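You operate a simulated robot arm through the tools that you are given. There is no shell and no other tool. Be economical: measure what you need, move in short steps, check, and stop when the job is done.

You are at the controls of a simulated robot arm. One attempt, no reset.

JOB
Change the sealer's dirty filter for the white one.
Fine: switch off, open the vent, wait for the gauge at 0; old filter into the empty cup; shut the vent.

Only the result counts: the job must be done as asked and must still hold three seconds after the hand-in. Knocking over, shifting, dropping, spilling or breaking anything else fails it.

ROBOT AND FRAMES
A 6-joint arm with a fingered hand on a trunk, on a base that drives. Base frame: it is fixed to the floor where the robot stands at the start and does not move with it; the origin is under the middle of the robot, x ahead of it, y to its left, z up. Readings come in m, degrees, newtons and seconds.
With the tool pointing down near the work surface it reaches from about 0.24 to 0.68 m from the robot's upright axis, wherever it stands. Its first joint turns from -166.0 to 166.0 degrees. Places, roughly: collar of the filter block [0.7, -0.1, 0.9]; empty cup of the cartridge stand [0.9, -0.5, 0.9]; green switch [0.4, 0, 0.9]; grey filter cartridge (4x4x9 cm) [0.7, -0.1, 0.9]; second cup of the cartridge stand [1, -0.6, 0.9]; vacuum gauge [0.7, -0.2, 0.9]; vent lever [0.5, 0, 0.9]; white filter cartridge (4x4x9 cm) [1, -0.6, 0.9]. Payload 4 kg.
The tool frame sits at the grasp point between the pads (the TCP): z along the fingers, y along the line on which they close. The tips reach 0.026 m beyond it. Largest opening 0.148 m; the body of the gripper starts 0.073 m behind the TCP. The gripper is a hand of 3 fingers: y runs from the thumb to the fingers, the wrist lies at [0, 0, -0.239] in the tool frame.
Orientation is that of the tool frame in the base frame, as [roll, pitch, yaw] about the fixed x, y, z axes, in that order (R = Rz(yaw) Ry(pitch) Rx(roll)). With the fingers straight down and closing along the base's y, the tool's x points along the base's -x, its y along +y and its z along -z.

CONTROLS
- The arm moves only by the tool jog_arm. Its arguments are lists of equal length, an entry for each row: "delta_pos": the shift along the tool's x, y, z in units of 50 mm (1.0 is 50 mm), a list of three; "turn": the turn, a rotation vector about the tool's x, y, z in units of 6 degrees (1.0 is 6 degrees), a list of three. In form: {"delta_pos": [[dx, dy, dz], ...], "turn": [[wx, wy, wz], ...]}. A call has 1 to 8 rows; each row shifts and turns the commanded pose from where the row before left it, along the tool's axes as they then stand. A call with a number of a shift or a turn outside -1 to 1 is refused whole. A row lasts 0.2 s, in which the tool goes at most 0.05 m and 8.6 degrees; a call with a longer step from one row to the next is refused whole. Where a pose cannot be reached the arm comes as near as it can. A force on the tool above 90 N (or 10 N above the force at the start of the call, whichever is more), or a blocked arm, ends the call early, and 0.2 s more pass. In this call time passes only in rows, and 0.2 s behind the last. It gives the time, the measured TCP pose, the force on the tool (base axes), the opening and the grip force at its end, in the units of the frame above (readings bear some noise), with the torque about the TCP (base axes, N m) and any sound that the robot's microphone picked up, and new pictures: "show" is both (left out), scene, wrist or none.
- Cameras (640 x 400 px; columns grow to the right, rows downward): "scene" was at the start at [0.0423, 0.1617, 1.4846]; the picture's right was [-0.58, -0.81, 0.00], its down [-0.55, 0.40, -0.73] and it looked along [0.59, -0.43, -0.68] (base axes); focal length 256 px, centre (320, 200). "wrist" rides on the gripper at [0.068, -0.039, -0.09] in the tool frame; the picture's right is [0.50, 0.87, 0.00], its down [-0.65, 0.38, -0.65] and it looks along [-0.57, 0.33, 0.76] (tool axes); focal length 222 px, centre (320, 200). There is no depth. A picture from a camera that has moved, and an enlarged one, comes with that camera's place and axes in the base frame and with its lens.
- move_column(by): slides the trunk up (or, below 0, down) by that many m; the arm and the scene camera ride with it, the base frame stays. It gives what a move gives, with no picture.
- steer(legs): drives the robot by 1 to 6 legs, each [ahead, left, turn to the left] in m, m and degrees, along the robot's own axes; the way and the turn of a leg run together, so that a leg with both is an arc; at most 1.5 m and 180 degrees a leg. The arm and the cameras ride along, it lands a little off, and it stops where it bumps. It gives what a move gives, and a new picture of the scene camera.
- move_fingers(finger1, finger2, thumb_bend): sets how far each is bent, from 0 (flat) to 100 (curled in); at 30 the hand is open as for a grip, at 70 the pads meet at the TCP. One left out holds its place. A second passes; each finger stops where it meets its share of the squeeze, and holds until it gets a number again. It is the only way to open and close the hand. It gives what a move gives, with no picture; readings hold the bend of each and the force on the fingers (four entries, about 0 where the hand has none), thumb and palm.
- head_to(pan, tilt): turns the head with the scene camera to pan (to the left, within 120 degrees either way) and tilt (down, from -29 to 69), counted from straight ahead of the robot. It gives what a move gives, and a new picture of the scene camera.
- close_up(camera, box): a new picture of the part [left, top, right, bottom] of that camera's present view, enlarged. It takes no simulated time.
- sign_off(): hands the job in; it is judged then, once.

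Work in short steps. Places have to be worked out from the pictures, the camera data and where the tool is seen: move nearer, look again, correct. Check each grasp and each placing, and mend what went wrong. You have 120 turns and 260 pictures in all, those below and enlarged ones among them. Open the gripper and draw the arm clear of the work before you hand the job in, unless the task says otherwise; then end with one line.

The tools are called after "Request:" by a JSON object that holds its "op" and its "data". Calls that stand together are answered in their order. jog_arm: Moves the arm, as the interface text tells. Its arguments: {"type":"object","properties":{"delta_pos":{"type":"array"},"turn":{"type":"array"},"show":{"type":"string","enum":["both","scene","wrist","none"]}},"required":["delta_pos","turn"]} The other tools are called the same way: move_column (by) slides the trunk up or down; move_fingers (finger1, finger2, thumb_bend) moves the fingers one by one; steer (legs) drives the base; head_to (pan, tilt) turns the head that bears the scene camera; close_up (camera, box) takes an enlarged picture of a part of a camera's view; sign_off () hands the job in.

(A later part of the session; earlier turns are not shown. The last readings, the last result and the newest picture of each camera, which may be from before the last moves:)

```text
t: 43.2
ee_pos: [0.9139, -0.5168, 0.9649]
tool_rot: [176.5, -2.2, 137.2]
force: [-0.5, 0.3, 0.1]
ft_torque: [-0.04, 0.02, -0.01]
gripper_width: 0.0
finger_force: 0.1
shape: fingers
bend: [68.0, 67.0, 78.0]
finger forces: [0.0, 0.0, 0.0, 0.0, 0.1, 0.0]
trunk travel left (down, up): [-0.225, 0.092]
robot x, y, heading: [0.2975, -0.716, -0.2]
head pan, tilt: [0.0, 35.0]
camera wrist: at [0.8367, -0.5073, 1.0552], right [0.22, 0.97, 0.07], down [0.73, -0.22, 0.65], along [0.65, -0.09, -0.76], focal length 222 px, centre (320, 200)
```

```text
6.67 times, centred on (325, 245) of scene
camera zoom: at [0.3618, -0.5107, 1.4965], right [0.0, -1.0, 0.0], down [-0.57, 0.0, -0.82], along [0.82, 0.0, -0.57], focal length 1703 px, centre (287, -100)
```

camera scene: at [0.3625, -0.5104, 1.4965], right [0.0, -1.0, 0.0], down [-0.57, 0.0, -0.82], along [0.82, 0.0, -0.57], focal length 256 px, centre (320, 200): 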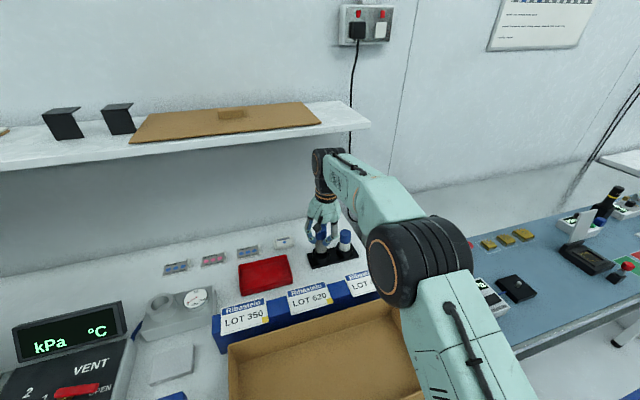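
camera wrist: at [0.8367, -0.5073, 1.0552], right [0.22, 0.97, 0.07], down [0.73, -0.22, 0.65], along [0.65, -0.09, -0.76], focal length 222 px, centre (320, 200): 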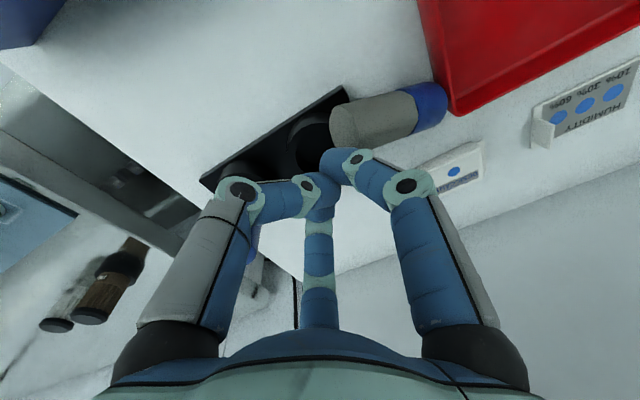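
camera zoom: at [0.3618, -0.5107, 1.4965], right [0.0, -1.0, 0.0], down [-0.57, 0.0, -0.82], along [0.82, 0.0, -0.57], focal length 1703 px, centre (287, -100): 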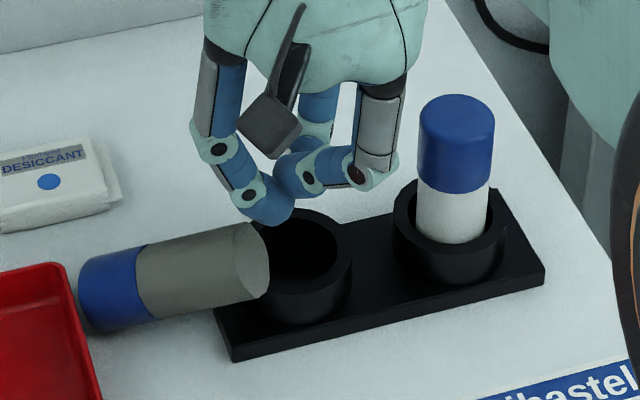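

The grip was lost and the old filter now lies on the bench between the cup and the red tray; the stand and tray look unmoved. I'll withdraw the hand and then plan a tilted re-grasp.

Request:
{"op": "jog_arm", "data": {"delta_pos": [[0.348, -0.554, -0.426], [0.348, -0.554, -0.426], [0.348, -0.554, -0.426], [0.03, 0.058, -0.9], [0.03, 0.058, -0.9]], "turn": [[0, 0, 0], [0, 0, 0], [0, 0, 0], [0, 0, 0], [0.6, -0.36, 0]], "show": "wrist"}}

Request:
{"op": "close_up", "data": {"camera": "scene", "box": [270, 225, 350, 275]}}

Request:
{"op": "head_to", "data": {"pan": 20, "tilt": 69}}

```text
t: 44.4
ee_pos: [0.8194, -0.5469, 1.1178]
tool_rot: [-180.0, 0.1, 137.1]
force: [0.0, -0.3, 0.3]
ft_torque: [0.0, 0.01, 0.02]
gripper_width: 0.0
finger_force: 0.1
shape: fingers
bend: [68.0, 67.0, 78.0]
finger forces: [0.0, 0.1, 0.0, 0.0, 0.0, 0.0]
trunk travel left (down, up): [-0.225, 0.092]
robot x, y, heading: [0.3014, -0.7209, -0.1]
head pan, tilt: [0.0, 35.0]
camera wrist: at [0.7429, -0.531, 1.207], right [0.22, 0.97, 0.0], down [0.74, -0.17, 0.65], along [0.64, -0.15, -0.76], focal length 222 px, centre (320, 200)
```

wrist: 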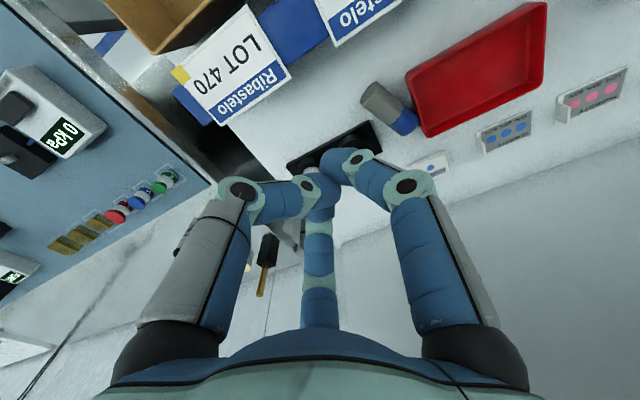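

```text
8.00 times, centred on (310, 250) of scene
camera zoom: at [0.3617, -0.5103, 1.4965], right [0.0, -1.0, 0.0], down [-0.57, 0.0, -0.82], along [0.82, 0.0, -0.57], focal length 2044 px, centre (400, -200)
```

zoom: 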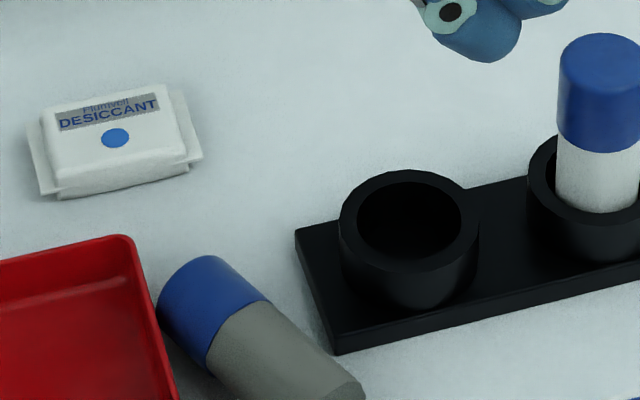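

```text
t: 45.4
ee_pos: [0.8217, -0.5464, 1.1171]
tool_rot: [180.0, 0.1, 137.1]
force: [0.5, -0.1, -0.3]
ft_torque: [0.02, 0.0, 0.01]
gripper_width: 0.0001
finger_force: 0.1
shape: fingers
bend: [68.0, 67.0, 78.0]
finger forces: [0.0, 0.0, 0.0, 0.1, 0.0, 0.0]
trunk travel left (down, up): [-0.225, 0.092]
robot x, y, heading: [0.2979, -0.7239, -0.0]
head pan, tilt: [20.0, 68.8]
camera scene: at [0.3264, -0.4916, 1.4529], right [0.34, -0.94, 0.0], down [-0.88, -0.32, -0.36], along [0.34, 0.12, -0.93], focal length 256 px, centre (320, 200)
```

scene: 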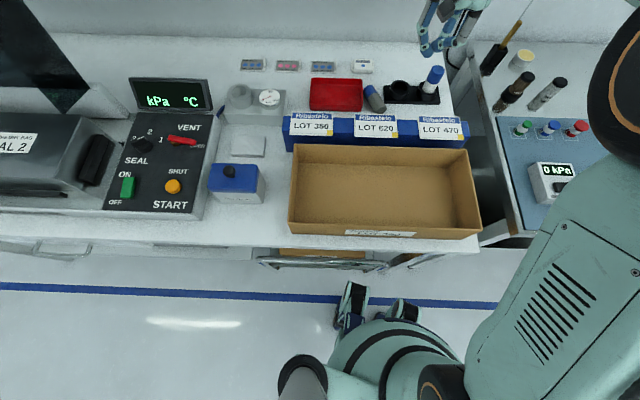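

The cartridge has rolled; it now lies with its bottom toward me, between the tray and the stand. That direction suits a tilted regrasp. I'll zoom in for its exact pose.

Request:
{"op": "close_up", "data": {"camera": "scene", "box": [340, 60, 460, 140]}}

Request:
{"op": "head_to", "data": {"pan": 0, "tilt": 45}}

Request:
{"op": "close_up", "data": {"camera": "scene", "box": [260, 180, 360, 240]}}

```text
5.00 times, centred on (400, 100) of scene
camera zoom: at [0.3264, -0.4916, 1.4529], right [0.34, -0.94, 0.0], down [-0.88, -0.32, -0.36], along [0.34, 0.12, -0.93], focal length 1277 px, centre (-80, 700)
```

zoom: 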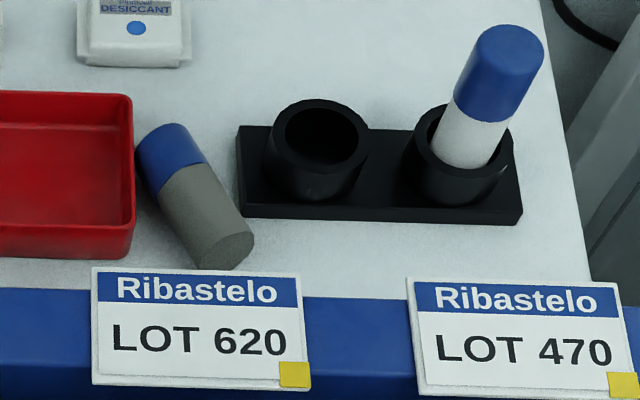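

```text
t: 46.2
ee_pos: [0.8202, -0.5478, 1.1166]
tool_rot: [180.0, 0.1, 137.1]
force: [0.1, 0.2, -0.1]
ft_torque: [0.01, 0.01, 0.01]
gripper_width: 0.0001
finger_force: 0.0
shape: fingers
bend: [68.0, 67.0, 78.0]
finger forces: [0.0, 0.0, 0.0, 0.1, 0.1, 0.0]
trunk travel left (down, up): [-0.225, 0.092]
robot x, y, heading: [0.3018, -0.721, -0.1]
head pan, tilt: [0.0, 45.0]
camera scene: at [0.3551, -0.5106, 1.4817], right [0.0, -1.0, 0.0], down [-0.71, 0.0, -0.71], along [0.71, 0.0, -0.71], focal length 256 px, centre (320, 200)
```

scene: 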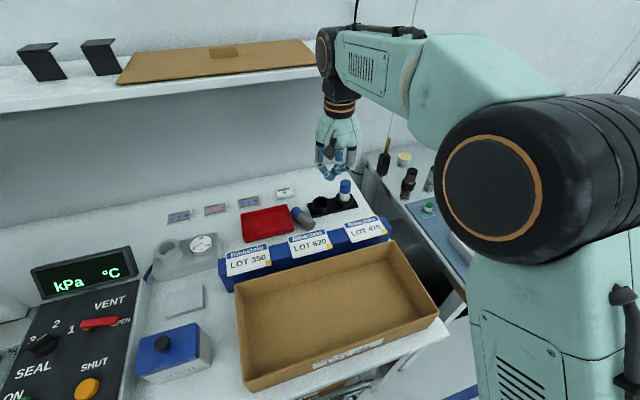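

```text
6.40 times, centred on (310, 210) of scene
camera zoom: at [0.3551, -0.5106, 1.4817], right [0.0, -1.0, 0.0], down [-0.71, 0.0, -0.71], along [0.71, 0.0, -0.71], focal length 1635 px, centre (384, 136)
```

zoom: 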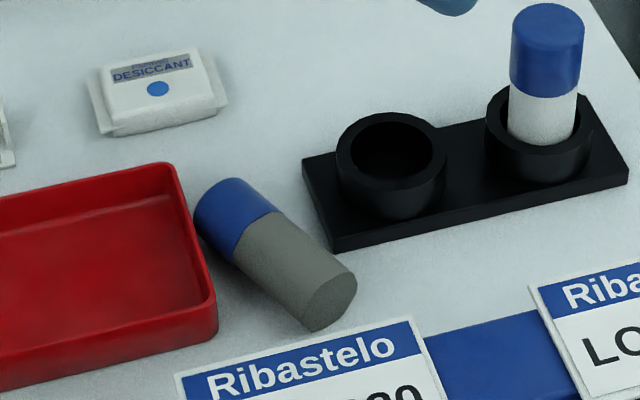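

The cartridge lies flat, centred at about (0.868, -0.458), its bottom end pointing about -137° in the base frame. I'll pick it up vertically, with the single thumb on the tray side, then lay it in the empty brown box and regrasp it at a tilt. First I'll yaw the hand and set the opening.

Request:
{"op": "jog_arm", "data": {"delta_pos": [[0, 0, 0], [0, 0, 0], [0, 0, 0], [0, 0, 0], [0, 0, 0], [0, 0, 0], [0, 0, 0], [0, 0, 0]], "turn": [[0, 0, 1], [0, 0, 1], [0, 0, 1], [0, 0, 1], [0, 0, 1], [0, 0, 1], [0, 0, 1], [0, 0, 1]], "show": "none"}}

Request:
{"op": "jog_arm", "data": {"delta_pos": [[0, 0, 0], [0, 0, 0], [0, 0, 0], [0, 0, 0], [0, 0, 0], [0, 0, 0], [0, 0, 0], [0, 0, 0]], "turn": [[0, 0, 1], [0, 0, 1], [0, 0, 1], [0, 0, 1], [0, 0, 1], [0, 0, 1], [0, 0, 1], [0, 0, 0.7]], "show": "none"}}

Request:
{"op": "move_fingers", "data": {"finger1": 42, "finger2": 42, "thumb_bend": 52}}

```text
t: 48.0
ee_pos: [0.82, -0.5471, 1.116]
tool_rot: [-179.9, 0.1, 89.0]
force: [-0.7, 1.0, -0.1]
ft_torque: [-0.01, 0.02, 0.0]
gripper_width: 0.0
finger_force: 0.1
shape: fingers
bend: [68.0, 68.0, 78.0]
finger forces: [0.0, 0.0, 0.1, 0.0, 0.0, 0.1]
trunk travel left (down, up): [-0.225, 0.092]
robot x, y, heading: [0.2976, -0.719, -0.3]
head pan, tilt: [0.0, 45.0]
```

```text
t: 49.8
ee_pos: [0.8203, -0.5471, 1.116]
tool_rot: [-180.0, 0.0, 42.8]
force: [0.5, -0.2, -0.2]
ft_torque: [-0.01, 0.0, 0.0]
gripper_width: 0.0
finger_force: 0.1
shape: fingers
bend: [68.0, 68.0, 78.0]
finger forces: [0.1, 0.0, 0.1, 0.1, 0.1, 0.1]
trunk travel left (down, up): [-0.225, 0.092]
robot x, y, heading: [0.2983, -0.7187, -0.1]
head pan, tilt: [0.0, 45.0]
```

```text
t: 50.8
ee_pos: [0.8202, -0.5472, 1.1163]
tool_rot: [-180.0, -0.1, 42.9]
force: [0.9, 1.0, 1.0]
ft_torque: [-0.04, -0.01, 0.03]
gripper_width: 0.072
finger_force: 0.1
shape: fingers
bend: [42.0, 42.0, 52.0]
finger forces: [0.0, 0.0, 0.0, 0.0, 0.0, 0.1]
trunk travel left (down, up): [-0.225, 0.092]
robot x, y, heading: [0.2996, -0.7219, 0.1]
head pan, tilt: [0.0, 45.0]
```

The yaw reached -137°. I'll move above the cartridge at z 1.0 and check with the wrist camera.

Request:
{"op": "jog_arm", "data": {"delta_pos": [[0.54, -0.22, 0.4], [0.54, -0.22, 0.7], [0.54, -0.22, 0.7], [0, 0, 0.5]], "turn": [[0, 0, 0], [0, 0, 0], [0, 0, 0], [0, 0, 0]]}}

Request:
{"op": "close_up", "data": {"camera": "wrist", "box": [160, 80, 480, 280]}}

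Request:
{"op": "close_up", "data": {"camera": "scene", "box": [260, 170, 360, 240]}}

```text
t: 51.8
ee_pos: [0.8565, -0.4677, 1.0014]
tool_rot: [180.0, -0.1, 42.9]
force: [-0.8, 0.7, -0.3]
ft_torque: [-0.02, 0.03, 0.0]
gripper_width: 0.0721
finger_force: 0.0
shape: fingers
bend: [42.0, 42.0, 52.0]
finger forces: [0.0, 0.0, 0.0, 0.1, 0.0, 0.0]
trunk travel left (down, up): [-0.225, 0.092]
robot x, y, heading: [0.2988, -0.7233, 0.0]
head pan, tilt: [0.0, 45.0]
camera scene: at [0.355, -0.511, 1.4818], right [0.0, -1.0, 0.0], down [-0.71, 0.0, -0.71], along [0.71, 0.0, -0.71], focal length 256 px, centre (320, 200)
camera wrist: at [0.8792, -0.3951, 1.0912], right [0.96, -0.29, 0.0], down [-0.22, -0.72, 0.65], along [-0.19, -0.62, -0.76], focal length 222 px, centre (320, 200)
```

scene: 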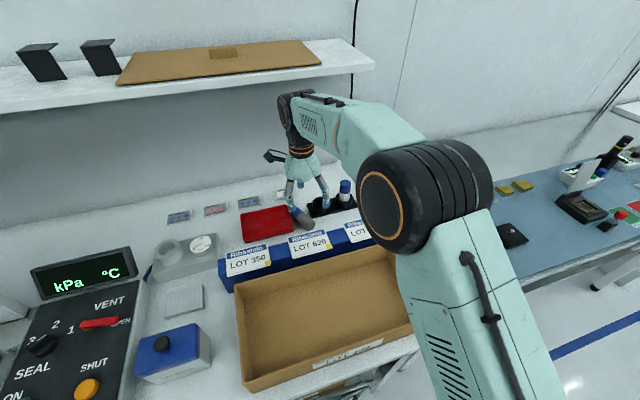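
wrist: 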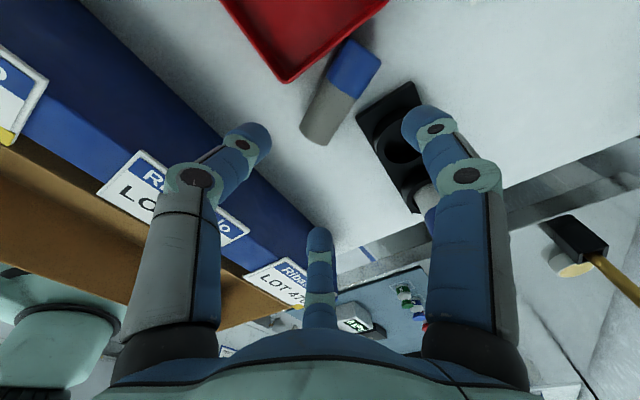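

```text
2.00 times, centred on (320, 180) of wrist
camera zoom: at [0.8792, -0.3951, 1.0912], right [0.96, -0.29, 0.0], down [-0.22, -0.72, 0.65], along [-0.19, -0.62, -0.76], focal length 444 px, centre (320, 240)
```

zoom: 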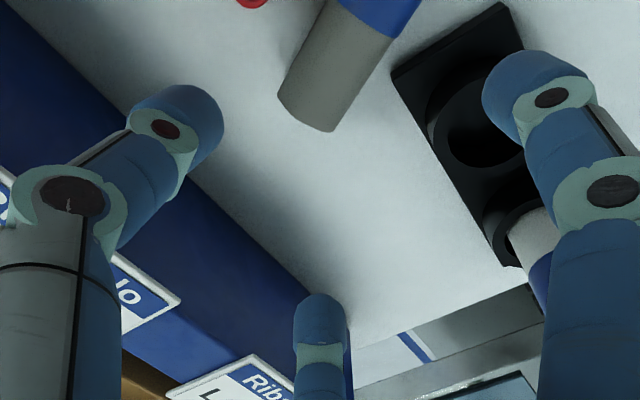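

```text
5.71 times, centred on (310, 205) of scene
camera zoom: at [0.355, -0.511, 1.4818], right [0.0, -1.0, 0.0], down [-0.71, 0.0, -0.71], along [0.71, 0.0, -0.71], focal length 1460 px, centre (377, 171)
```

zoom: 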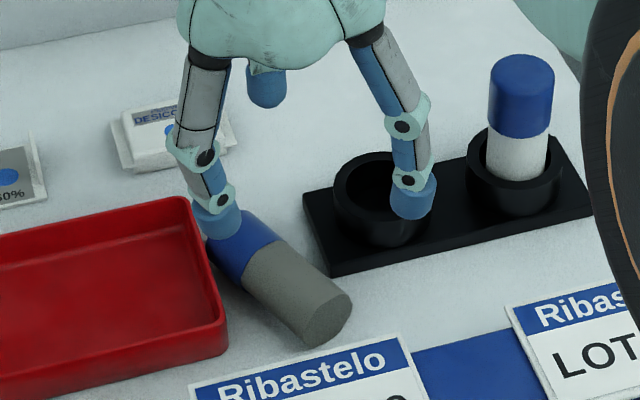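

A plain three-finger grasp would have fingers meeting the cartridge's ends and the tray. If I rotate +30°, the thumb and finger 2 pinch the sides near the bottom end while finger 1 backs the cap end, all clear of the tray. I'll set that up.

Request:
{"op": "jog_arm", "data": {"delta_pos": [[0, 0, 0], [0, 0, 0], [0, 0, 0], [0, 0, 0], [0, 0, 0], [0.178, 0.123, 0]], "turn": [[0, 0, -1], [0, 0, -1], [0, 0, -1], [0, 0, -1], [0, 0, -1], [0, 0, 0]], "show": "none"}}

Request:
{"op": "move_fingers", "data": {"finger1": 40, "finger2": 50, "thumb_bend": 54}}

Request:
{"op": "jog_arm", "data": {"delta_pos": [[0, 0, 0.7]], "turn": [[0, 0, 0]], "show": "wrist"}}

Request:
{"op": "close_up", "data": {"camera": "scene", "box": [260, 170, 360, 240]}}

Request:
{"op": "close_up", "data": {"camera": "wrist", "box": [220, 60, 460, 210]}}

```text
t: 53.2
ee_pos: [0.867, -0.462, 1.0018]
tool_rot: [179.9, 0.0, 73.0]
force: [0.6, -0.3, -0.2]
ft_torque: [-0.02, 0.02, 0.0]
gripper_width: 0.0721
finger_force: 0.1
shape: fingers
bend: [42.0, 42.0, 52.0]
finger forces: [0.0, 0.0, 0.1, 0.1, 0.0, 0.0]
trunk travel left (down, up): [-0.225, 0.092]
robot x, y, heading: [0.3013, -0.7215, -0.3]
head pan, tilt: [0.0, 45.0]
```

```text
t: 54.2
ee_pos: [0.8659, -0.4612, 1.0019]
tool_rot: [-180.0, 0.0, 72.9]
force: [0.7, 0.1, -1.2]
ft_torque: [-0.03, -0.02, 0.0]
gripper_width: 0.0728
finger_force: 0.0
shape: fingers
bend: [40.0, 50.0, 54.0]
finger forces: [0.0, 0.0, 0.1, 0.0, 0.0, 0.0]
trunk travel left (down, up): [-0.225, 0.092]
robot x, y, heading: [0.3007, -0.7189, -0.3]
head pan, tilt: [0.0, 45.0]
```

```text
t: 54.6
ee_pos: [0.8669, -0.4625, 0.9658]
tool_rot: [180.0, 0.1, 72.8]
force: [-0.5, -0.4, 0.5]
ft_torque: [-0.01, 0.01, 0.02]
gripper_width: 0.0728
finger_force: 0.1
shape: fingers
bend: [40.0, 50.0, 54.0]
finger forces: [0.0, 0.1, 0.0, 0.0, 0.1, 0.0]
trunk travel left (down, up): [-0.225, 0.092]
robot x, y, heading: [0.2967, -0.7174, -0.1]
head pan, tilt: [0.0, 45.0]
camera wrist: at [0.848, -0.3862, 1.0558], right [0.97, 0.22, 0.0], down [0.17, -0.74, 0.65], along [0.15, -0.64, -0.76], focal length 222 px, centre (320, 200)
```

wrist: 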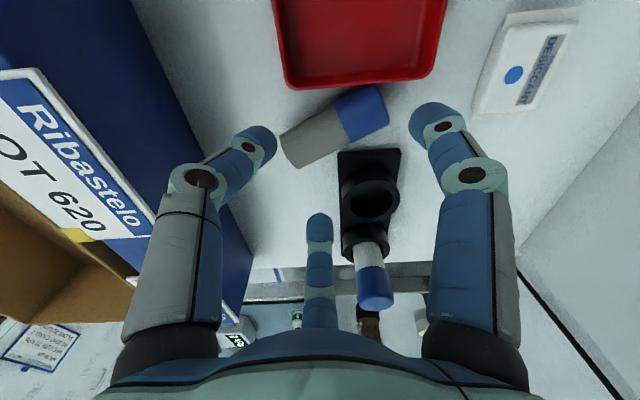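

```text
5.71 times, centred on (310, 205) of scene
camera zoom: at [0.3556, -0.5104, 1.4817], right [0.0, -1.0, 0.0], down [-0.71, 0.0, -0.71], along [0.71, 0.0, -0.71], focal length 1460 px, centre (377, 171)
```

zoom: 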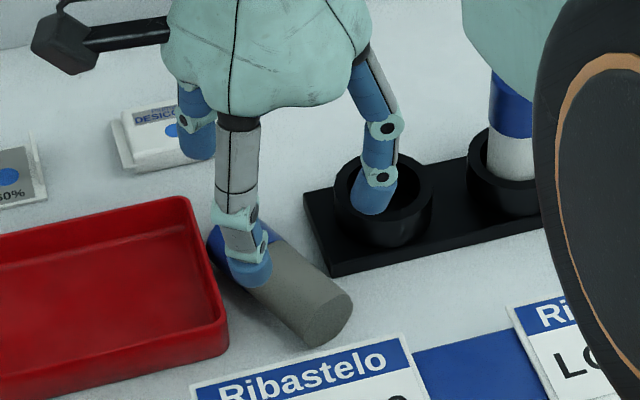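

```text
2.67 times, centred on (340, 135) of wrist
camera zoom: at [0.848, -0.3862, 1.0558], right [0.97, 0.22, 0.0], down [0.17, -0.74, 0.65], along [0.15, -0.64, -0.76], focal length 592 px, centre (267, 373)
```

zoom: 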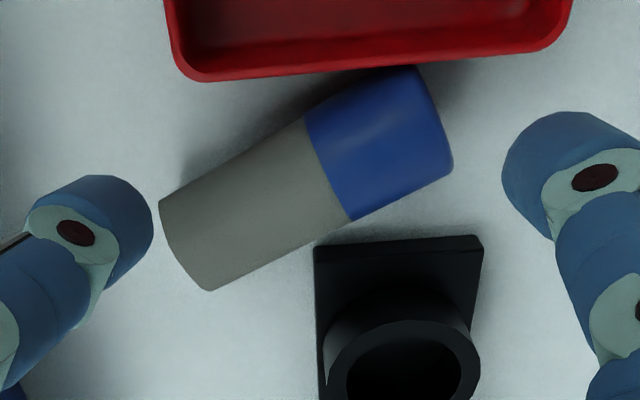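

The wrist view shows about 15 mm of clearance to the tray on the thumb side, and that finger 1 would land on the cap, so it must open more. I'll adjust the bends, shift 5 mm toward the cap, and descend.

Request:
{"op": "move_fingers", "data": {"finger1": 28, "finger2": 46, "thumb_bend": 48}}

Request:
{"op": "jog_arm", "data": {"delta_pos": [[0.094, 0.034, 0], [0, 0, 0.4], [0, 0, 0.4]], "turn": [[0, 0, 0], [0, 0, 0], [0, 0, 0]], "show": "wrist"}}

Request:
{"op": "close_up", "data": {"camera": "wrist", "box": [200, 60, 440, 240]}}

Request:
{"op": "close_up", "data": {"camera": "scene", "box": [260, 180, 360, 240]}}

```text
t: 55.6
ee_pos: [0.8661, -0.4612, 0.9653]
tool_rot: [-179.9, 0.0, 72.9]
force: [0.2, -0.2, 0.3]
ft_torque: [0.01, 0.0, 0.01]
gripper_width: 0.1009
finger_force: 0.0
shape: fingers
bend: [28.0, 46.0, 48.0]
finger forces: [0.0, 0.0, 0.0, 0.1, 0.0, 0.0]
trunk travel left (down, up): [-0.225, 0.092]
robot x, y, heading: [0.2991, -0.7228, -0.1]
head pan, tilt: [0.0, 45.0]
```

```text
t: 56.4
ee_pos: [0.8697, -0.4566, 0.9249]
tool_rot: [-180.0, -0.1, 72.9]
force: [0.3, 0.1, 0.1]
ft_torque: [0.0, -0.01, 0.02]
gripper_width: 0.1013
finger_force: 0.0
shape: fingers
bend: [28.0, 46.0, 48.0]
finger forces: [0.1, 0.0, 0.1, 0.0, 0.0, 0.1]
trunk travel left (down, up): [-0.225, 0.092]
robot x, y, heading: [0.2983, -0.7207, 0.1]
head pan, tilt: [0.0, 45.0]
camera wrist: at [0.8504, -0.3824, 1.0157], right [0.97, 0.22, 0.0], down [0.17, -0.74, 0.65], along [0.15, -0.64, -0.76], focal length 222 px, centre (320, 200)
```

wrist: 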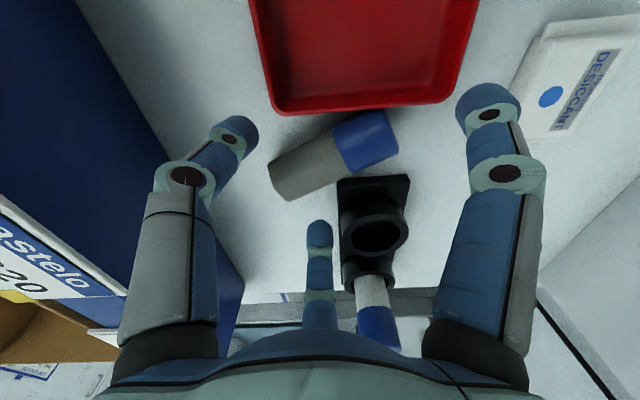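

```text
2.22 times, centred on (320, 150) of wrist
camera zoom: at [0.8504, -0.3824, 1.0157], right [0.97, 0.22, 0.0], down [0.17, -0.74, 0.65], along [0.15, -0.64, -0.76], focal length 494 px, centre (320, 311)
```

zoom: 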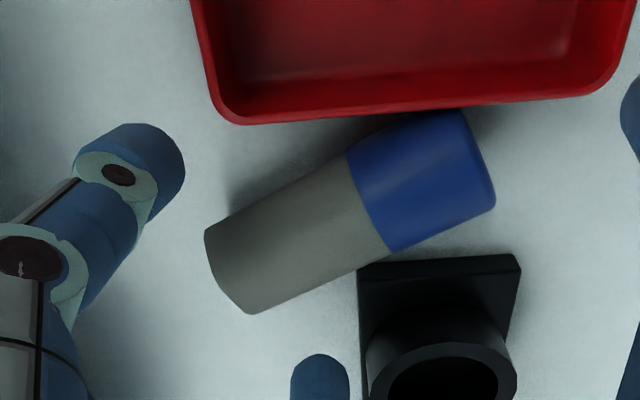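

```text
6.40 times, centred on (310, 210) of scene
camera zoom: at [0.3553, -0.5105, 1.4817], right [0.0, -1.0, 0.0], down [-0.71, 0.0, -0.71], along [0.71, 0.0, -0.71], focal length 1635 px, centre (384, 136)
```

zoom: 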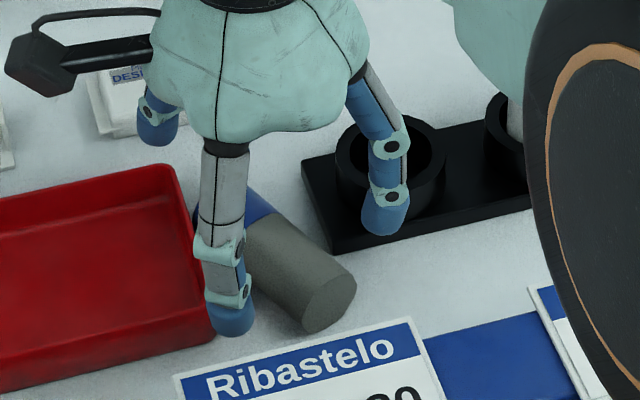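

Clearances look acceptable. I'll finish the descent, nudging 3 mm toward the axis.

Request:
{"op": "move_fingers", "data": {"finger1": 30}}

Request:
{"op": "jog_arm", "data": {"delta_pos": [[0.04, -0.01, 0.2], [0, 0, 0.18]], "turn": [[0, 0, 0], [0, 0, 0]], "show": "wrist"}}

Request:
{"op": "close_up", "data": {"camera": "wrist", "box": [200, 60, 440, 240]}}

Request:
{"op": "close_up", "data": {"camera": "scene", "box": [260, 180, 360, 240]}}

```text
t: 57.4
ee_pos: [0.8694, -0.4568, 0.9256]
tool_rot: [180.0, 0.0, 72.8]
force: [-0.7, 0.9, -0.8]
ft_torque: [0.0, -0.04, 0.02]
gripper_width: 0.0996
finger_force: 0.0
shape: fingers
bend: [30.0, 46.0, 48.0]
finger forces: [0.1, 0.0, 0.0, 0.1, 0.0, 0.0]
trunk travel left (down, up): [-0.225, 0.092]
robot x, y, heading: [0.2987, -0.7254, 0.2]
head pan, tilt: [0.0, 45.0]
```

```text
t: 58.0
ee_pos: [0.8681, -0.4558, 0.9079]
tool_rot: [179.8, -0.1, 72.9]
force: [-0.6, -1.9, 8.5]
ft_torque: [0.51, -0.54, -0.03]
gripper_width: 0.1037
finger_force: 3.3
shape: fingers
bend: [26.0, 46.0, 48.0]
finger forces: [7.1, 0.0, 0.1, 0.0, 0.0, 0.1]
trunk travel left (down, up): [-0.225, 0.092]
robot x, y, heading: [0.3003, -0.7185, 0.3]
head pan, tilt: [0.0, 45.0]
camera wrist: at [0.8499, -0.3809, 0.9987], right [0.97, 0.22, 0.0], down [0.17, -0.74, 0.65], along [0.15, -0.64, -0.76], focal length 222 px, centre (320, 200)
```

wrist: 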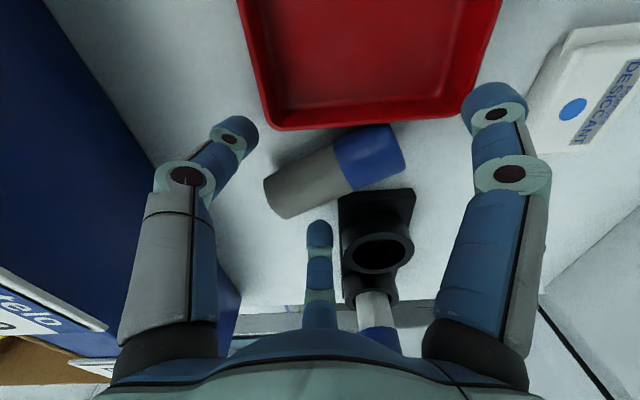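

```text
2.22 times, centred on (320, 150) of wrist
camera zoom: at [0.8499, -0.3809, 0.9987], right [0.97, 0.22, 0.0], down [0.17, -0.74, 0.65], along [0.15, -0.64, -0.76], focal length 494 px, centre (320, 311)
```

zoom: 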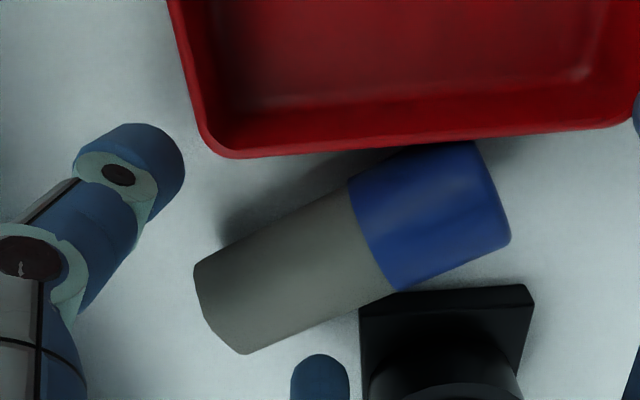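

```text
6.40 times, centred on (310, 210) of scene
camera zoom: at [0.3539, -0.5115, 1.482], right [0.0, -1.0, 0.0], down [-0.71, 0.0, -0.71], along [0.71, 0.0, -0.71], focal length 1635 px, centre (384, 136)
```

zoom: 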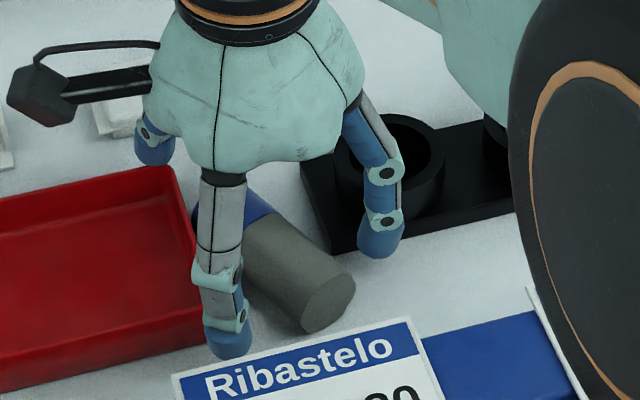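

Finger 1 has touched something beyond the cap (7 N), probably the bench or the tray corner. I'll raise at once and fold finger 1 out flat to see its shape.

Request:
{"op": "jog_arm", "data": {"delta_pos": [[0, 0, -0.5]], "turn": [[0, 0, 0]], "show": "none"}}

Request:
{"op": "move_fingers", "data": {"finger1": 0}}

Request:
{"op": "jog_arm", "data": {"delta_pos": [[0, 0, 0]], "turn": [[0, 0, 0]]}}

Request:
{"op": "close_up", "data": {"camera": "scene", "box": [250, 160, 360, 240]}}

```text
t: 58.4
ee_pos: [0.8681, -0.4555, 0.9323]
tool_rot: [180.0, -0.1, 72.9]
force: [-0.4, 0.1, 0.0]
ft_torque: [0.0, 0.0, -0.01]
gripper_width: 0.0997
finger_force: 0.0
shape: fingers
bend: [30.0, 46.0, 48.0]
finger forces: [0.0, 0.1, 0.0, 0.1, 0.0, 0.0]
trunk travel left (down, up): [-0.225, 0.092]
robot x, y, heading: [0.3025, -0.7191, -0.1]
head pan, tilt: [0.0, 45.0]
```

```text
t: 59.4
ee_pos: [0.8677, -0.4543, 0.9324]
tool_rot: [-180.0, 0.0, 72.9]
force: [0.4, 0.2, 0.5]
ft_torque: [0.0, 0.0, -0.01]
gripper_width: 0.1304
finger_force: 0.0
shape: fingers
bend: [0.0, 46.0, 48.0]
finger forces: [0.0, 0.1, 0.0, 0.0, 0.0, 0.0]
trunk travel left (down, up): [-0.225, 0.092]
robot x, y, heading: [0.3008, -0.7241, 0.1]
head pan, tilt: [0.0, 45.0]
```

```text
t: 59.8
ee_pos: [0.8676, -0.4546, 0.933]
tool_rot: [-180.0, 0.0, 72.9]
force: [0.4, 0.7, 0.1]
ft_torque: [0.02, 0.02, -0.02]
gripper_width: 0.1306
finger_force: 0.0
shape: fingers
bend: [0.0, 46.0, 48.0]
finger forces: [0.0, 0.1, 0.1, 0.0, 0.1, 0.0]
trunk travel left (down, up): [-0.225, 0.092]
robot x, y, heading: [0.2962, -0.7218, -0.0]
head pan, tilt: [0.0, 45.0]
camera scene: at [0.3551, -0.5107, 1.4817], right [0.0, -1.0, 0.0], down [-0.71, 0.0, -0.71], along [0.71, 0.0, -0.71], focal length 256 px, centre (320, 200)
camera wrist: at [0.8505, -0.3803, 1.0223], right [0.97, 0.22, 0.0], down [0.17, -0.74, 0.65], along [0.15, -0.64, -0.76], focal length 222 px, centre (320, 200)
```

scene: 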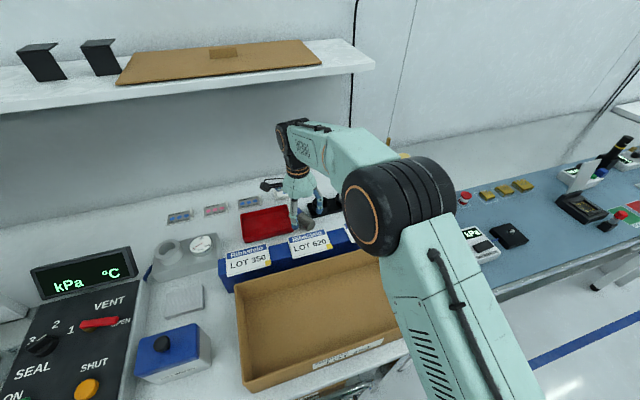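
wrist: 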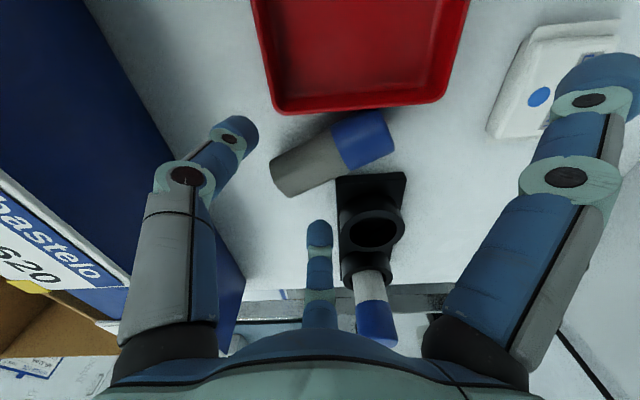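

```text
5.00 times, centred on (305, 200) of scene
camera zoom: at [0.3551, -0.5107, 1.4817], right [0.0, -1.0, 0.0], down [-0.71, 0.0, -0.71], along [0.71, 0.0, -0.71], focal length 1277 px, centre (395, 200)
```

zoom: 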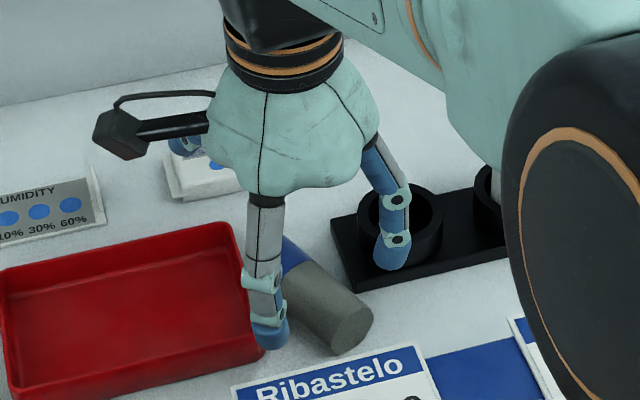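

Finger 1 is now splayed out of the way. I'll pinch the bottom end with thumb and finger 2 only. When lifted, the cap should swing down away from the tray, and I'll carry it to the empty box to regrasp. Lowering again.

Request:
{"op": "jog_arm", "data": {"delta_pos": [[0, 0, 0.3], [0, 0, 0.2]], "turn": [[0, 0, 0], [0, 0, 0]], "show": "none"}}

Request:
{"op": "move_fingers", "data": {"finger2": 54, "thumb_bend": 54}}

Request:
{"op": "close_up", "data": {"camera": "wrist", "box": [200, 60, 440, 240]}}

Request:
{"op": "close_up", "data": {"camera": "scene", "box": [260, 180, 360, 240]}}

```text
t: 60.4
ee_pos: [0.8684, -0.455, 0.9087]
tool_rot: [-180.0, 0.0, 72.9]
force: [-0.5, 0.6, -0.8]
ft_torque: [0.02, 0.01, -0.03]
gripper_width: 0.1307
finger_force: 0.1
shape: fingers
bend: [0.0, 46.0, 48.0]
finger forces: [0.0, 0.0, 0.1, 0.0, 0.1, 0.0]
trunk travel left (down, up): [-0.225, 0.092]
robot x, y, heading: [0.3032, -0.7167, -0.2]
head pan, tilt: [0.0, 45.0]
```

```text
t: 61.4
ee_pos: [0.8691, -0.4554, 0.9076]
tool_rot: [180.0, 0.0, 72.9]
force: [0.5, -0.1, 0.3]
ft_torque: [0.02, 0.0, -0.05]
gripper_width: 0.1226
finger_force: 0.0
shape: fingers
bend: [0.0, 54.0, 54.0]
finger forces: [0.1, 0.0, 0.1, 0.1, 0.1, 0.1]
trunk travel left (down, up): [-0.225, 0.092]
robot x, y, heading: [0.2972, -0.7222, 0.2]
head pan, tilt: [0.0, 45.0]
```

```text
2.22 times, centred on (320, 150) of wrist
camera zoom: at [0.8504, -0.3808, 0.9978], right [0.97, 0.22, 0.0], down [0.17, -0.74, 0.65], along [0.15, -0.64, -0.76], focal length 494 px, centre (320, 311)
```

zoom: 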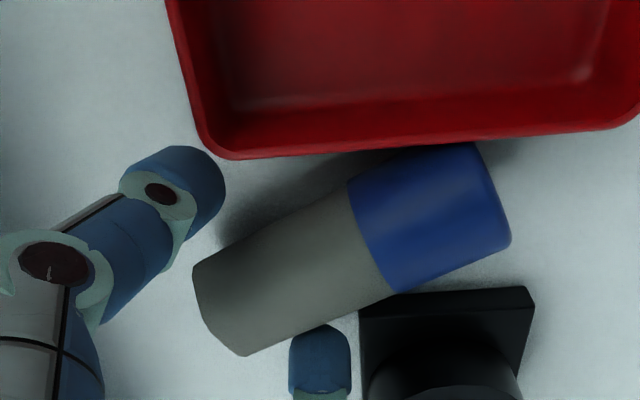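

```text
6.40 times, centred on (310, 210) of scene
camera zoom: at [0.3551, -0.5107, 1.4817], right [0.0, -1.0, 0.0], down [-0.71, 0.0, -0.71], along [0.71, 0.0, -0.71], focal length 1635 px, centre (384, 136)
```

zoom: 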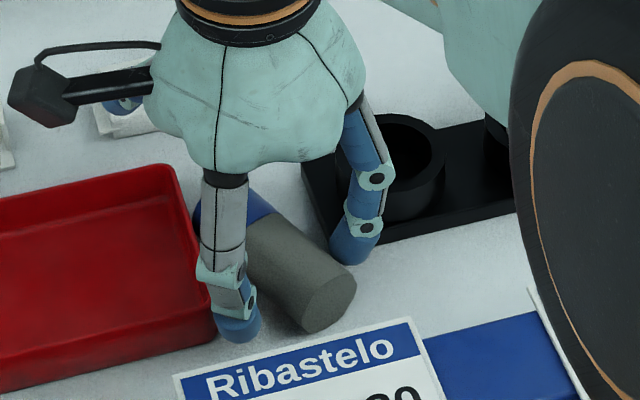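

Both pinch fingers straddle the cartridge near its bottom end, clear of the tray. I'll close them.

Request:
{"op": "move_fingers", "data": {"finger2": 66, "thumb_bend": 66}}

Request:
{"op": "close_up", "data": {"camera": "wrist", "box": [200, 60, 440, 240]}}

Request:
{"op": "close_up", "data": {"camera": "scene", "box": [260, 180, 360, 240]}}

```text
t: 62.4
ee_pos: [0.869, -0.4549, 0.9084]
tool_rot: [180.0, 0.1, 73.0]
force: [0.9, -1.8, 0.6]
ft_torque: [-0.07, 0.0, 0.04]
gripper_width: 0.1125
finger_force: 5.5
shape: fingers
bend: [0.0, 59.0, 63.0]
finger forces: [0.1, 6.1, 0.0, 0.0, 5.3, 0.1]
trunk travel left (down, up): [-0.225, 0.092]
robot x, y, heading: [0.2968, -0.7188, 0.0]
head pan, tilt: [0.0, 45.0]
```

```text
2.22 times, centred on (320, 150) of wrist
camera zoom: at [0.8504, -0.3809, 0.9978], right [0.97, 0.22, 0.0], down [0.17, -0.74, 0.65], along [0.15, -0.64, -0.76], focal length 494 px, centre (320, 311)
```

zoom: 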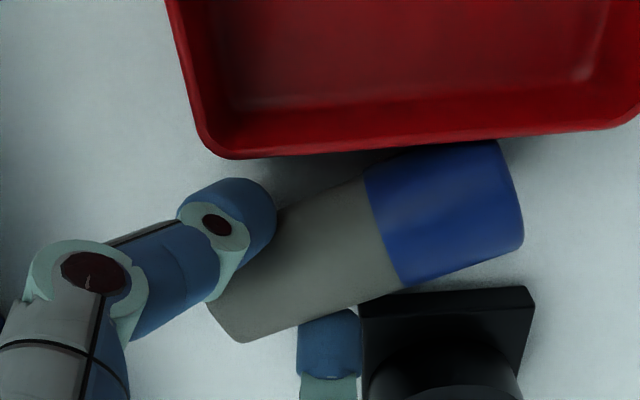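

```text
6.40 times, centred on (310, 210) of scene
camera zoom: at [0.3551, -0.5108, 1.4817], right [0.0, -1.0, 0.0], down [-0.71, 0.0, -0.71], along [0.71, 0.0, -0.71], focal length 1635 px, centre (384, 136)
```

zoom: 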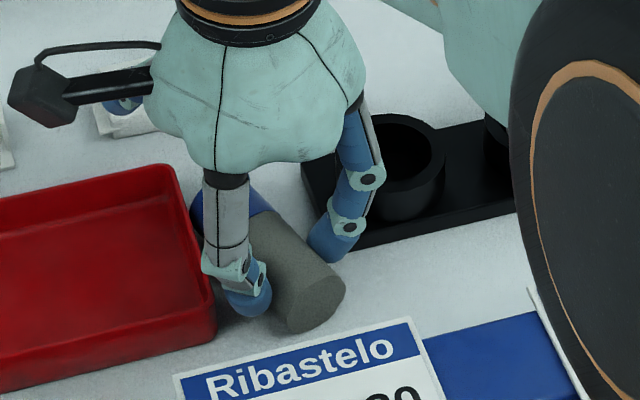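

The cartridge is pinched at ~6 N per side and the tray is unmoved. I'll lift slowly and see how it hangs.

Request:
{"op": "jog_arm", "data": {"delta_pos": [[0, 0, -0.1], [0, 0, -0.2], [0, 0, -0.2]], "turn": [[0, 0, 0], [0, 0, 0], [0, 0, 0]], "show": "none"}}

Request:
{"op": "close_up", "data": {"camera": "wrist", "box": [200, 60, 440, 240]}}

Request:
{"op": "close_up", "data": {"camera": "scene", "box": [260, 180, 360, 240]}}

```text
t: 63.2
ee_pos: [0.8705, -0.4558, 0.9324]
tool_rot: [-180.0, 0.0, 72.9]
force: [-0.2, 0.0, -0.5]
ft_torque: [-0.05, -0.01, 0.0]
gripper_width: 0.1125
finger_force: 5.3
shape: fingers
bend: [0.0, 60.0, 63.0]
finger forces: [0.0, 5.4, 0.0, 0.0, 4.6, 0.0]
trunk travel left (down, up): [-0.225, 0.092]
robot x, y, heading: [0.2972, -0.7196, -0.2]
head pan, tilt: [0.0, 45.0]
```

```text
2.22 times, centred on (320, 150) of wrist
camera zoom: at [0.8507, -0.3807, 1.0226], right [0.97, 0.22, 0.0], down [0.17, -0.74, 0.65], along [0.15, -0.64, -0.76], focal length 494 px, centre (320, 311)
```

zoom: 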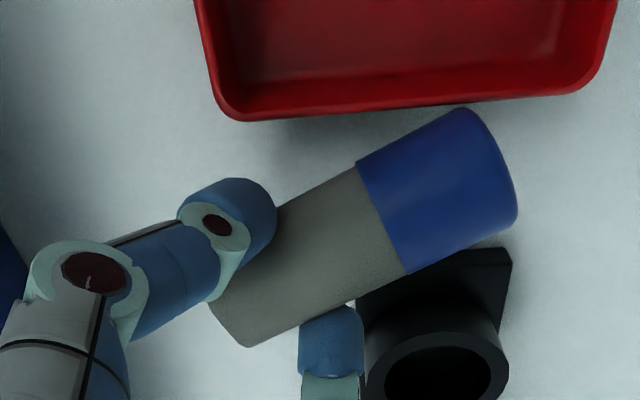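

```text
6.40 times, centred on (310, 210) of scene
camera zoom: at [0.3551, -0.5107, 1.4817], right [0.0, -1.0, 0.0], down [-0.71, 0.0, -0.71], along [0.71, 0.0, -0.71], focal length 1635 px, centre (384, 136)
```

zoom: 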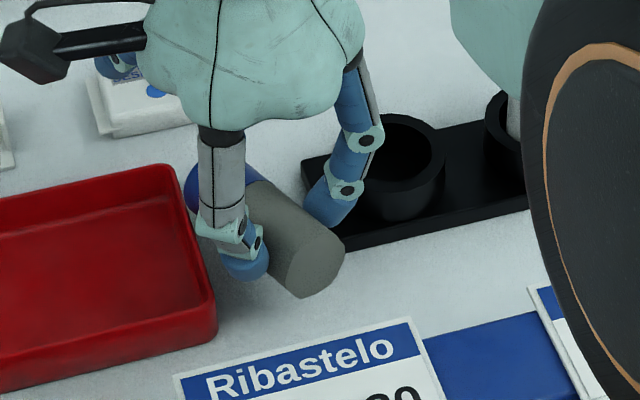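

The pinch holds the cartridge rigidly level. I'll raise it, bring it back over the empty brown box, and yaw so the bottom end points along the box's length.

Request:
{"op": "jog_arm", "data": {"delta_pos": [[0, 0, -0.7], [0, 0, -0.9], [0, 0, -0.9], [0, 0, -0.4]], "turn": [[0, 0, 0], [0, 0, 0], [0, 0, 0], [0, 0, 0]], "show": "wrist"}}

Request:
{"op": "jog_arm", "data": {"delta_pos": [[-0.542, -0.787, 0], [-0.542, -0.787, 0], [-0.542, -0.787, 0], [-0.542, -0.787, 0], [-0.542, -0.787, 0], [-0.542, -0.787, 0]], "turn": [[0, 0, 0], [0, 0, 0], [0, 0, 0], [0, 0, 0], [0, 0, 0], [0, 0, 0]], "show": "none"}}

Request:
{"op": "jog_arm", "data": {"delta_pos": [[0, 0, 0], [0, 0, 0], [0, 0, 0], [0, 0, 0], [0, 0, 0], [0, 0, 0], [0, 0, 0], [0, 0, 0]], "turn": [[0, 0, -1.3], [0, 0, -1.3], [0, 0, -1.3], [0, 0, -1.3], [0, 0, -1.3], [0, 0, -1.3], [0, 0, -1.3], [0, 0, -1.3]]}}

```text
t: 64.2
ee_pos: [0.8679, -0.4541, 1.0788]
tool_rot: [179.9, 0.1, 73.0]
force: [0.2, -0.8, 0.1]
ft_torque: [0.0, 0.0, 0.0]
gripper_width: 0.1128
finger_force: 4.6
shape: fingers
bend: [0.0, 60.0, 63.0]
finger forces: [0.0, 5.2, 0.0, 0.0, 4.8, 0.0]
trunk travel left (down, up): [-0.225, 0.092]
robot x, y, heading: [0.2974, -0.7208, 0.2]
head pan, tilt: [0.0, 45.0]
camera wrist: at [0.8508, -0.3799, 1.1688], right [0.97, 0.22, 0.0], down [0.17, -0.74, 0.65], along [0.15, -0.64, -0.76], focal length 222 px, centre (320, 200)
```

wrist: 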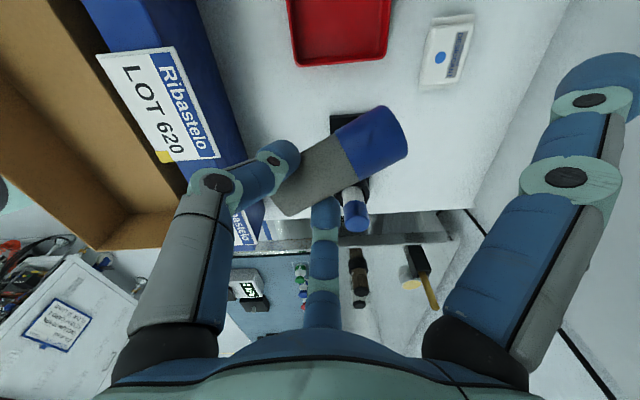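

```text
t: 65.6
ee_pos: [0.5948, -0.5419, 1.0772]
tool_rot: [179.8, -0.2, 72.8]
force: [0.1, 0.2, -0.9]
ft_torque: [0.03, -0.03, 0.0]
gripper_width: 0.1127
finger_force: 5.1
shape: fingers
bend: [0.0, 60.0, 63.0]
finger forces: [0.1, 5.0, 0.0, 0.1, 4.7, 0.1]
trunk travel left (down, up): [-0.225, 0.092]
robot x, y, heading: [0.3007, -0.7179, -0.0]
head pan, tilt: [0.0, 45.0]
```

```text
refused: -1.3 is not a number from -1 to 1
```

The carry went fine. I'll redo the yaw within the limit.

Request:
{"op": "jog_arm", "data": {"delta_pos": [[0, 0, 0], [0, 0, 0], [0, 0, 0], [0, 0, 0], [0, 0, 0], [0, 0, 0], [0, 0, 0], [0, 0, 0]], "turn": [[0, 0, -1], [0, 0, -1], [0, 0, -1], [0, 0, -1], [0, 0, -1], [0, 0, -1], [0, 0, -1], [0, 0, -1]], "show": "none"}}

Request:
{"op": "jog_arm", "data": {"delta_pos": [[0, 0, 0], [0, 0, 0], [0, 0, 0]], "turn": [[0, 0, -1], [0, 0, -1], [0, 0, -1]]}}

Request:
{"op": "close_up", "data": {"camera": "scene", "box": [200, 180, 460, 400]}}

```text
t: 67.4
ee_pos: [0.5954, -0.5406, 1.0774]
tool_rot: [180.0, 0.0, 120.9]
force: [-0.4, -0.5, -1.0]
ft_torque: [0.02, -0.02, 0.03]
gripper_width: 0.1129
finger_force: 4.8
shape: fingers
bend: [0.0, 60.0, 63.0]
finger forces: [0.0, 5.2, 0.1, 0.0, 4.8, 0.0]
trunk travel left (down, up): [-0.225, 0.092]
robot x, y, heading: [0.2982, -0.721, 0.1]
head pan, tilt: [0.0, 45.0]
```

```text
t: 68.2
ee_pos: [0.5952, -0.5417, 1.078]
tool_rot: [180.0, 0.0, 139.0]
force: [0.6, -0.2, 0.2]
ft_torque: [-0.01, 0.02, 0.01]
gripper_width: 0.1125
finger_force: 4.4
shape: fingers
bend: [0.0, 60.0, 63.0]
finger forces: [0.0, 5.1, 0.0, 0.0, 4.7, 0.0]
trunk travel left (down, up): [-0.225, 0.092]
robot x, y, heading: [0.3001, -0.7178, 0.1]
head pan, tilt: [0.0, 45.0]
camera scene: at [0.3551, -0.5107, 1.4817], right [0.0, -1.0, 0.0], down [-0.71, 0.0, -0.71], along [0.71, 0.0, -0.71], focal length 256 px, centre (320, 200)
camera wrist: at [0.5172, -0.5279, 1.1673], right [0.19, 0.98, 0.0], down [0.74, -0.14, 0.65], along [0.64, -0.13, -0.76], focal length 222 px, centre (320, 200)
```

scene: 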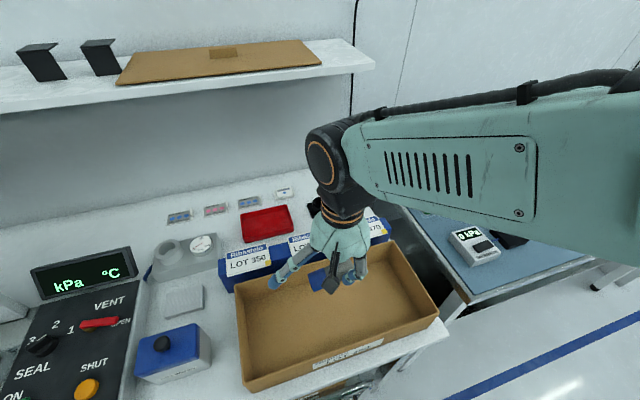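
wrist: 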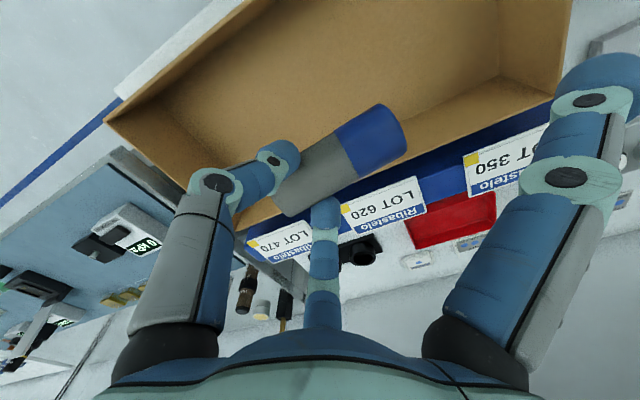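

```text
1.82 times, centred on (330, 290) of scene
camera zoom: at [0.3551, -0.5107, 1.4817], right [0.0, -1.0, 0.0], down [-0.71, 0.0, -0.71], along [0.71, 0.0, -0.71], focal length 464 px, centre (302, 36)
```

zoom: 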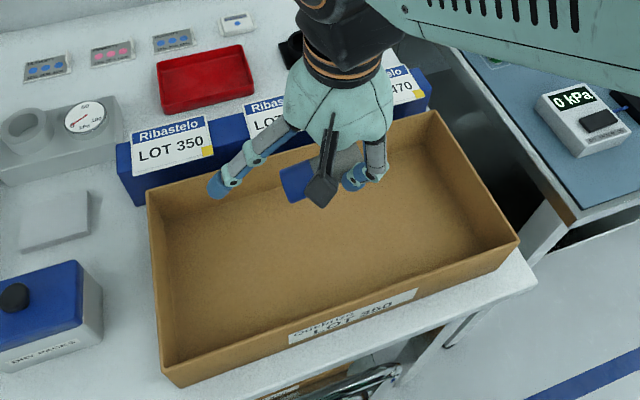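

The cartridge hangs level over the box. I'll lower it toward the box floor.

Request:
{"op": "jog_arm", "data": {"delta_pos": [[0, 0, 0.8], [0, 0, 0.8], [0, 0, 0.8], [0, 0, 0.6], [0, 0, 0.1]], "turn": [[0, 0, 0], [0, 0, 0], [0, 0, 0], [0, 0, 0], [0, 0, 0]]}}

Request:
{"op": "close_up", "data": {"camera": "scene", "box": [220, 200, 460, 400]}}

```text
t: 69.4
ee_pos: [0.595, -0.5403, 0.9223]
tool_rot: [179.8, 0.0, 138.8]
force: [1.5, 1.1, 0.0]
ft_torque: [0.04, 0.0, -0.01]
gripper_width: 0.1123
finger_force: 4.7
shape: fingers
bend: [0.0, 60.0, 63.0]
finger forces: [0.0, 5.1, 0.0, 0.0, 4.8, 0.1]
trunk travel left (down, up): [-0.225, 0.092]
robot x, y, heading: [0.3004, -0.7181, -0.3]
head pan, tilt: [0.0, 45.0]
camera scene: at [0.355, -0.5107, 1.4817], right [0.0, -1.0, 0.0], down [-0.71, 0.0, -0.71], along [0.71, 0.0, -0.71], focal length 256 px, centre (320, 200)
camera wrist: at [0.5171, -0.5277, 1.0117], right [0.19, 0.98, 0.0], down [0.74, -0.15, 0.65], along [0.64, -0.13, -0.76], focal length 222 px, centre (320, 200)
```

scene: 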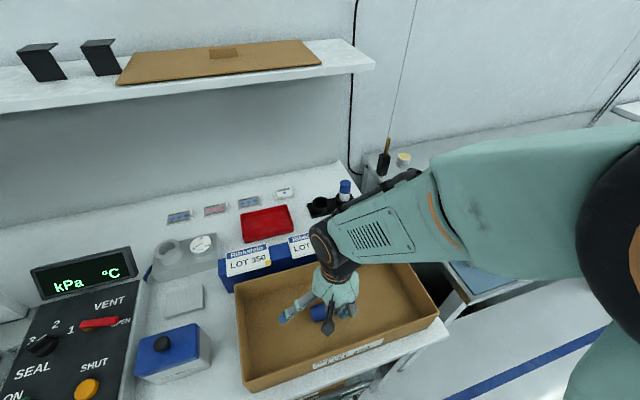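
wrist: 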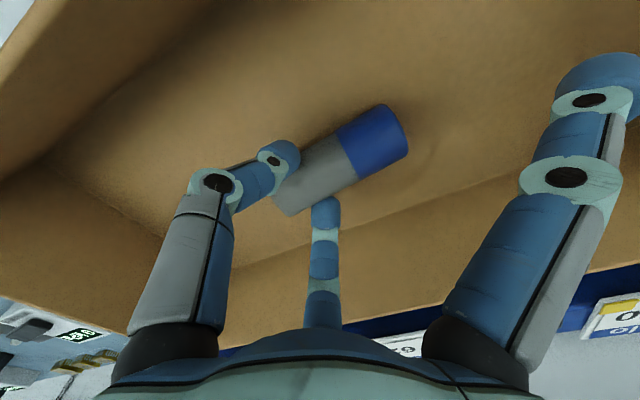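

```text
2.00 times, centred on (340, 300) of scene
camera zoom: at [0.355, -0.5107, 1.4817], right [0.0, -1.0, 0.0], down [-0.71, 0.0, -0.71], along [0.71, 0.0, -0.71], focal length 511 px, centre (280, 0)
```

zoom: 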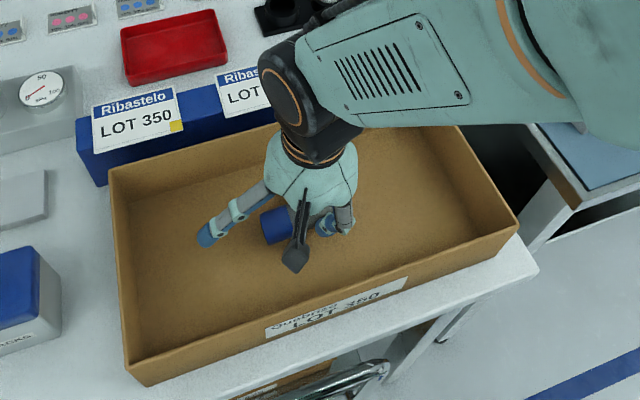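

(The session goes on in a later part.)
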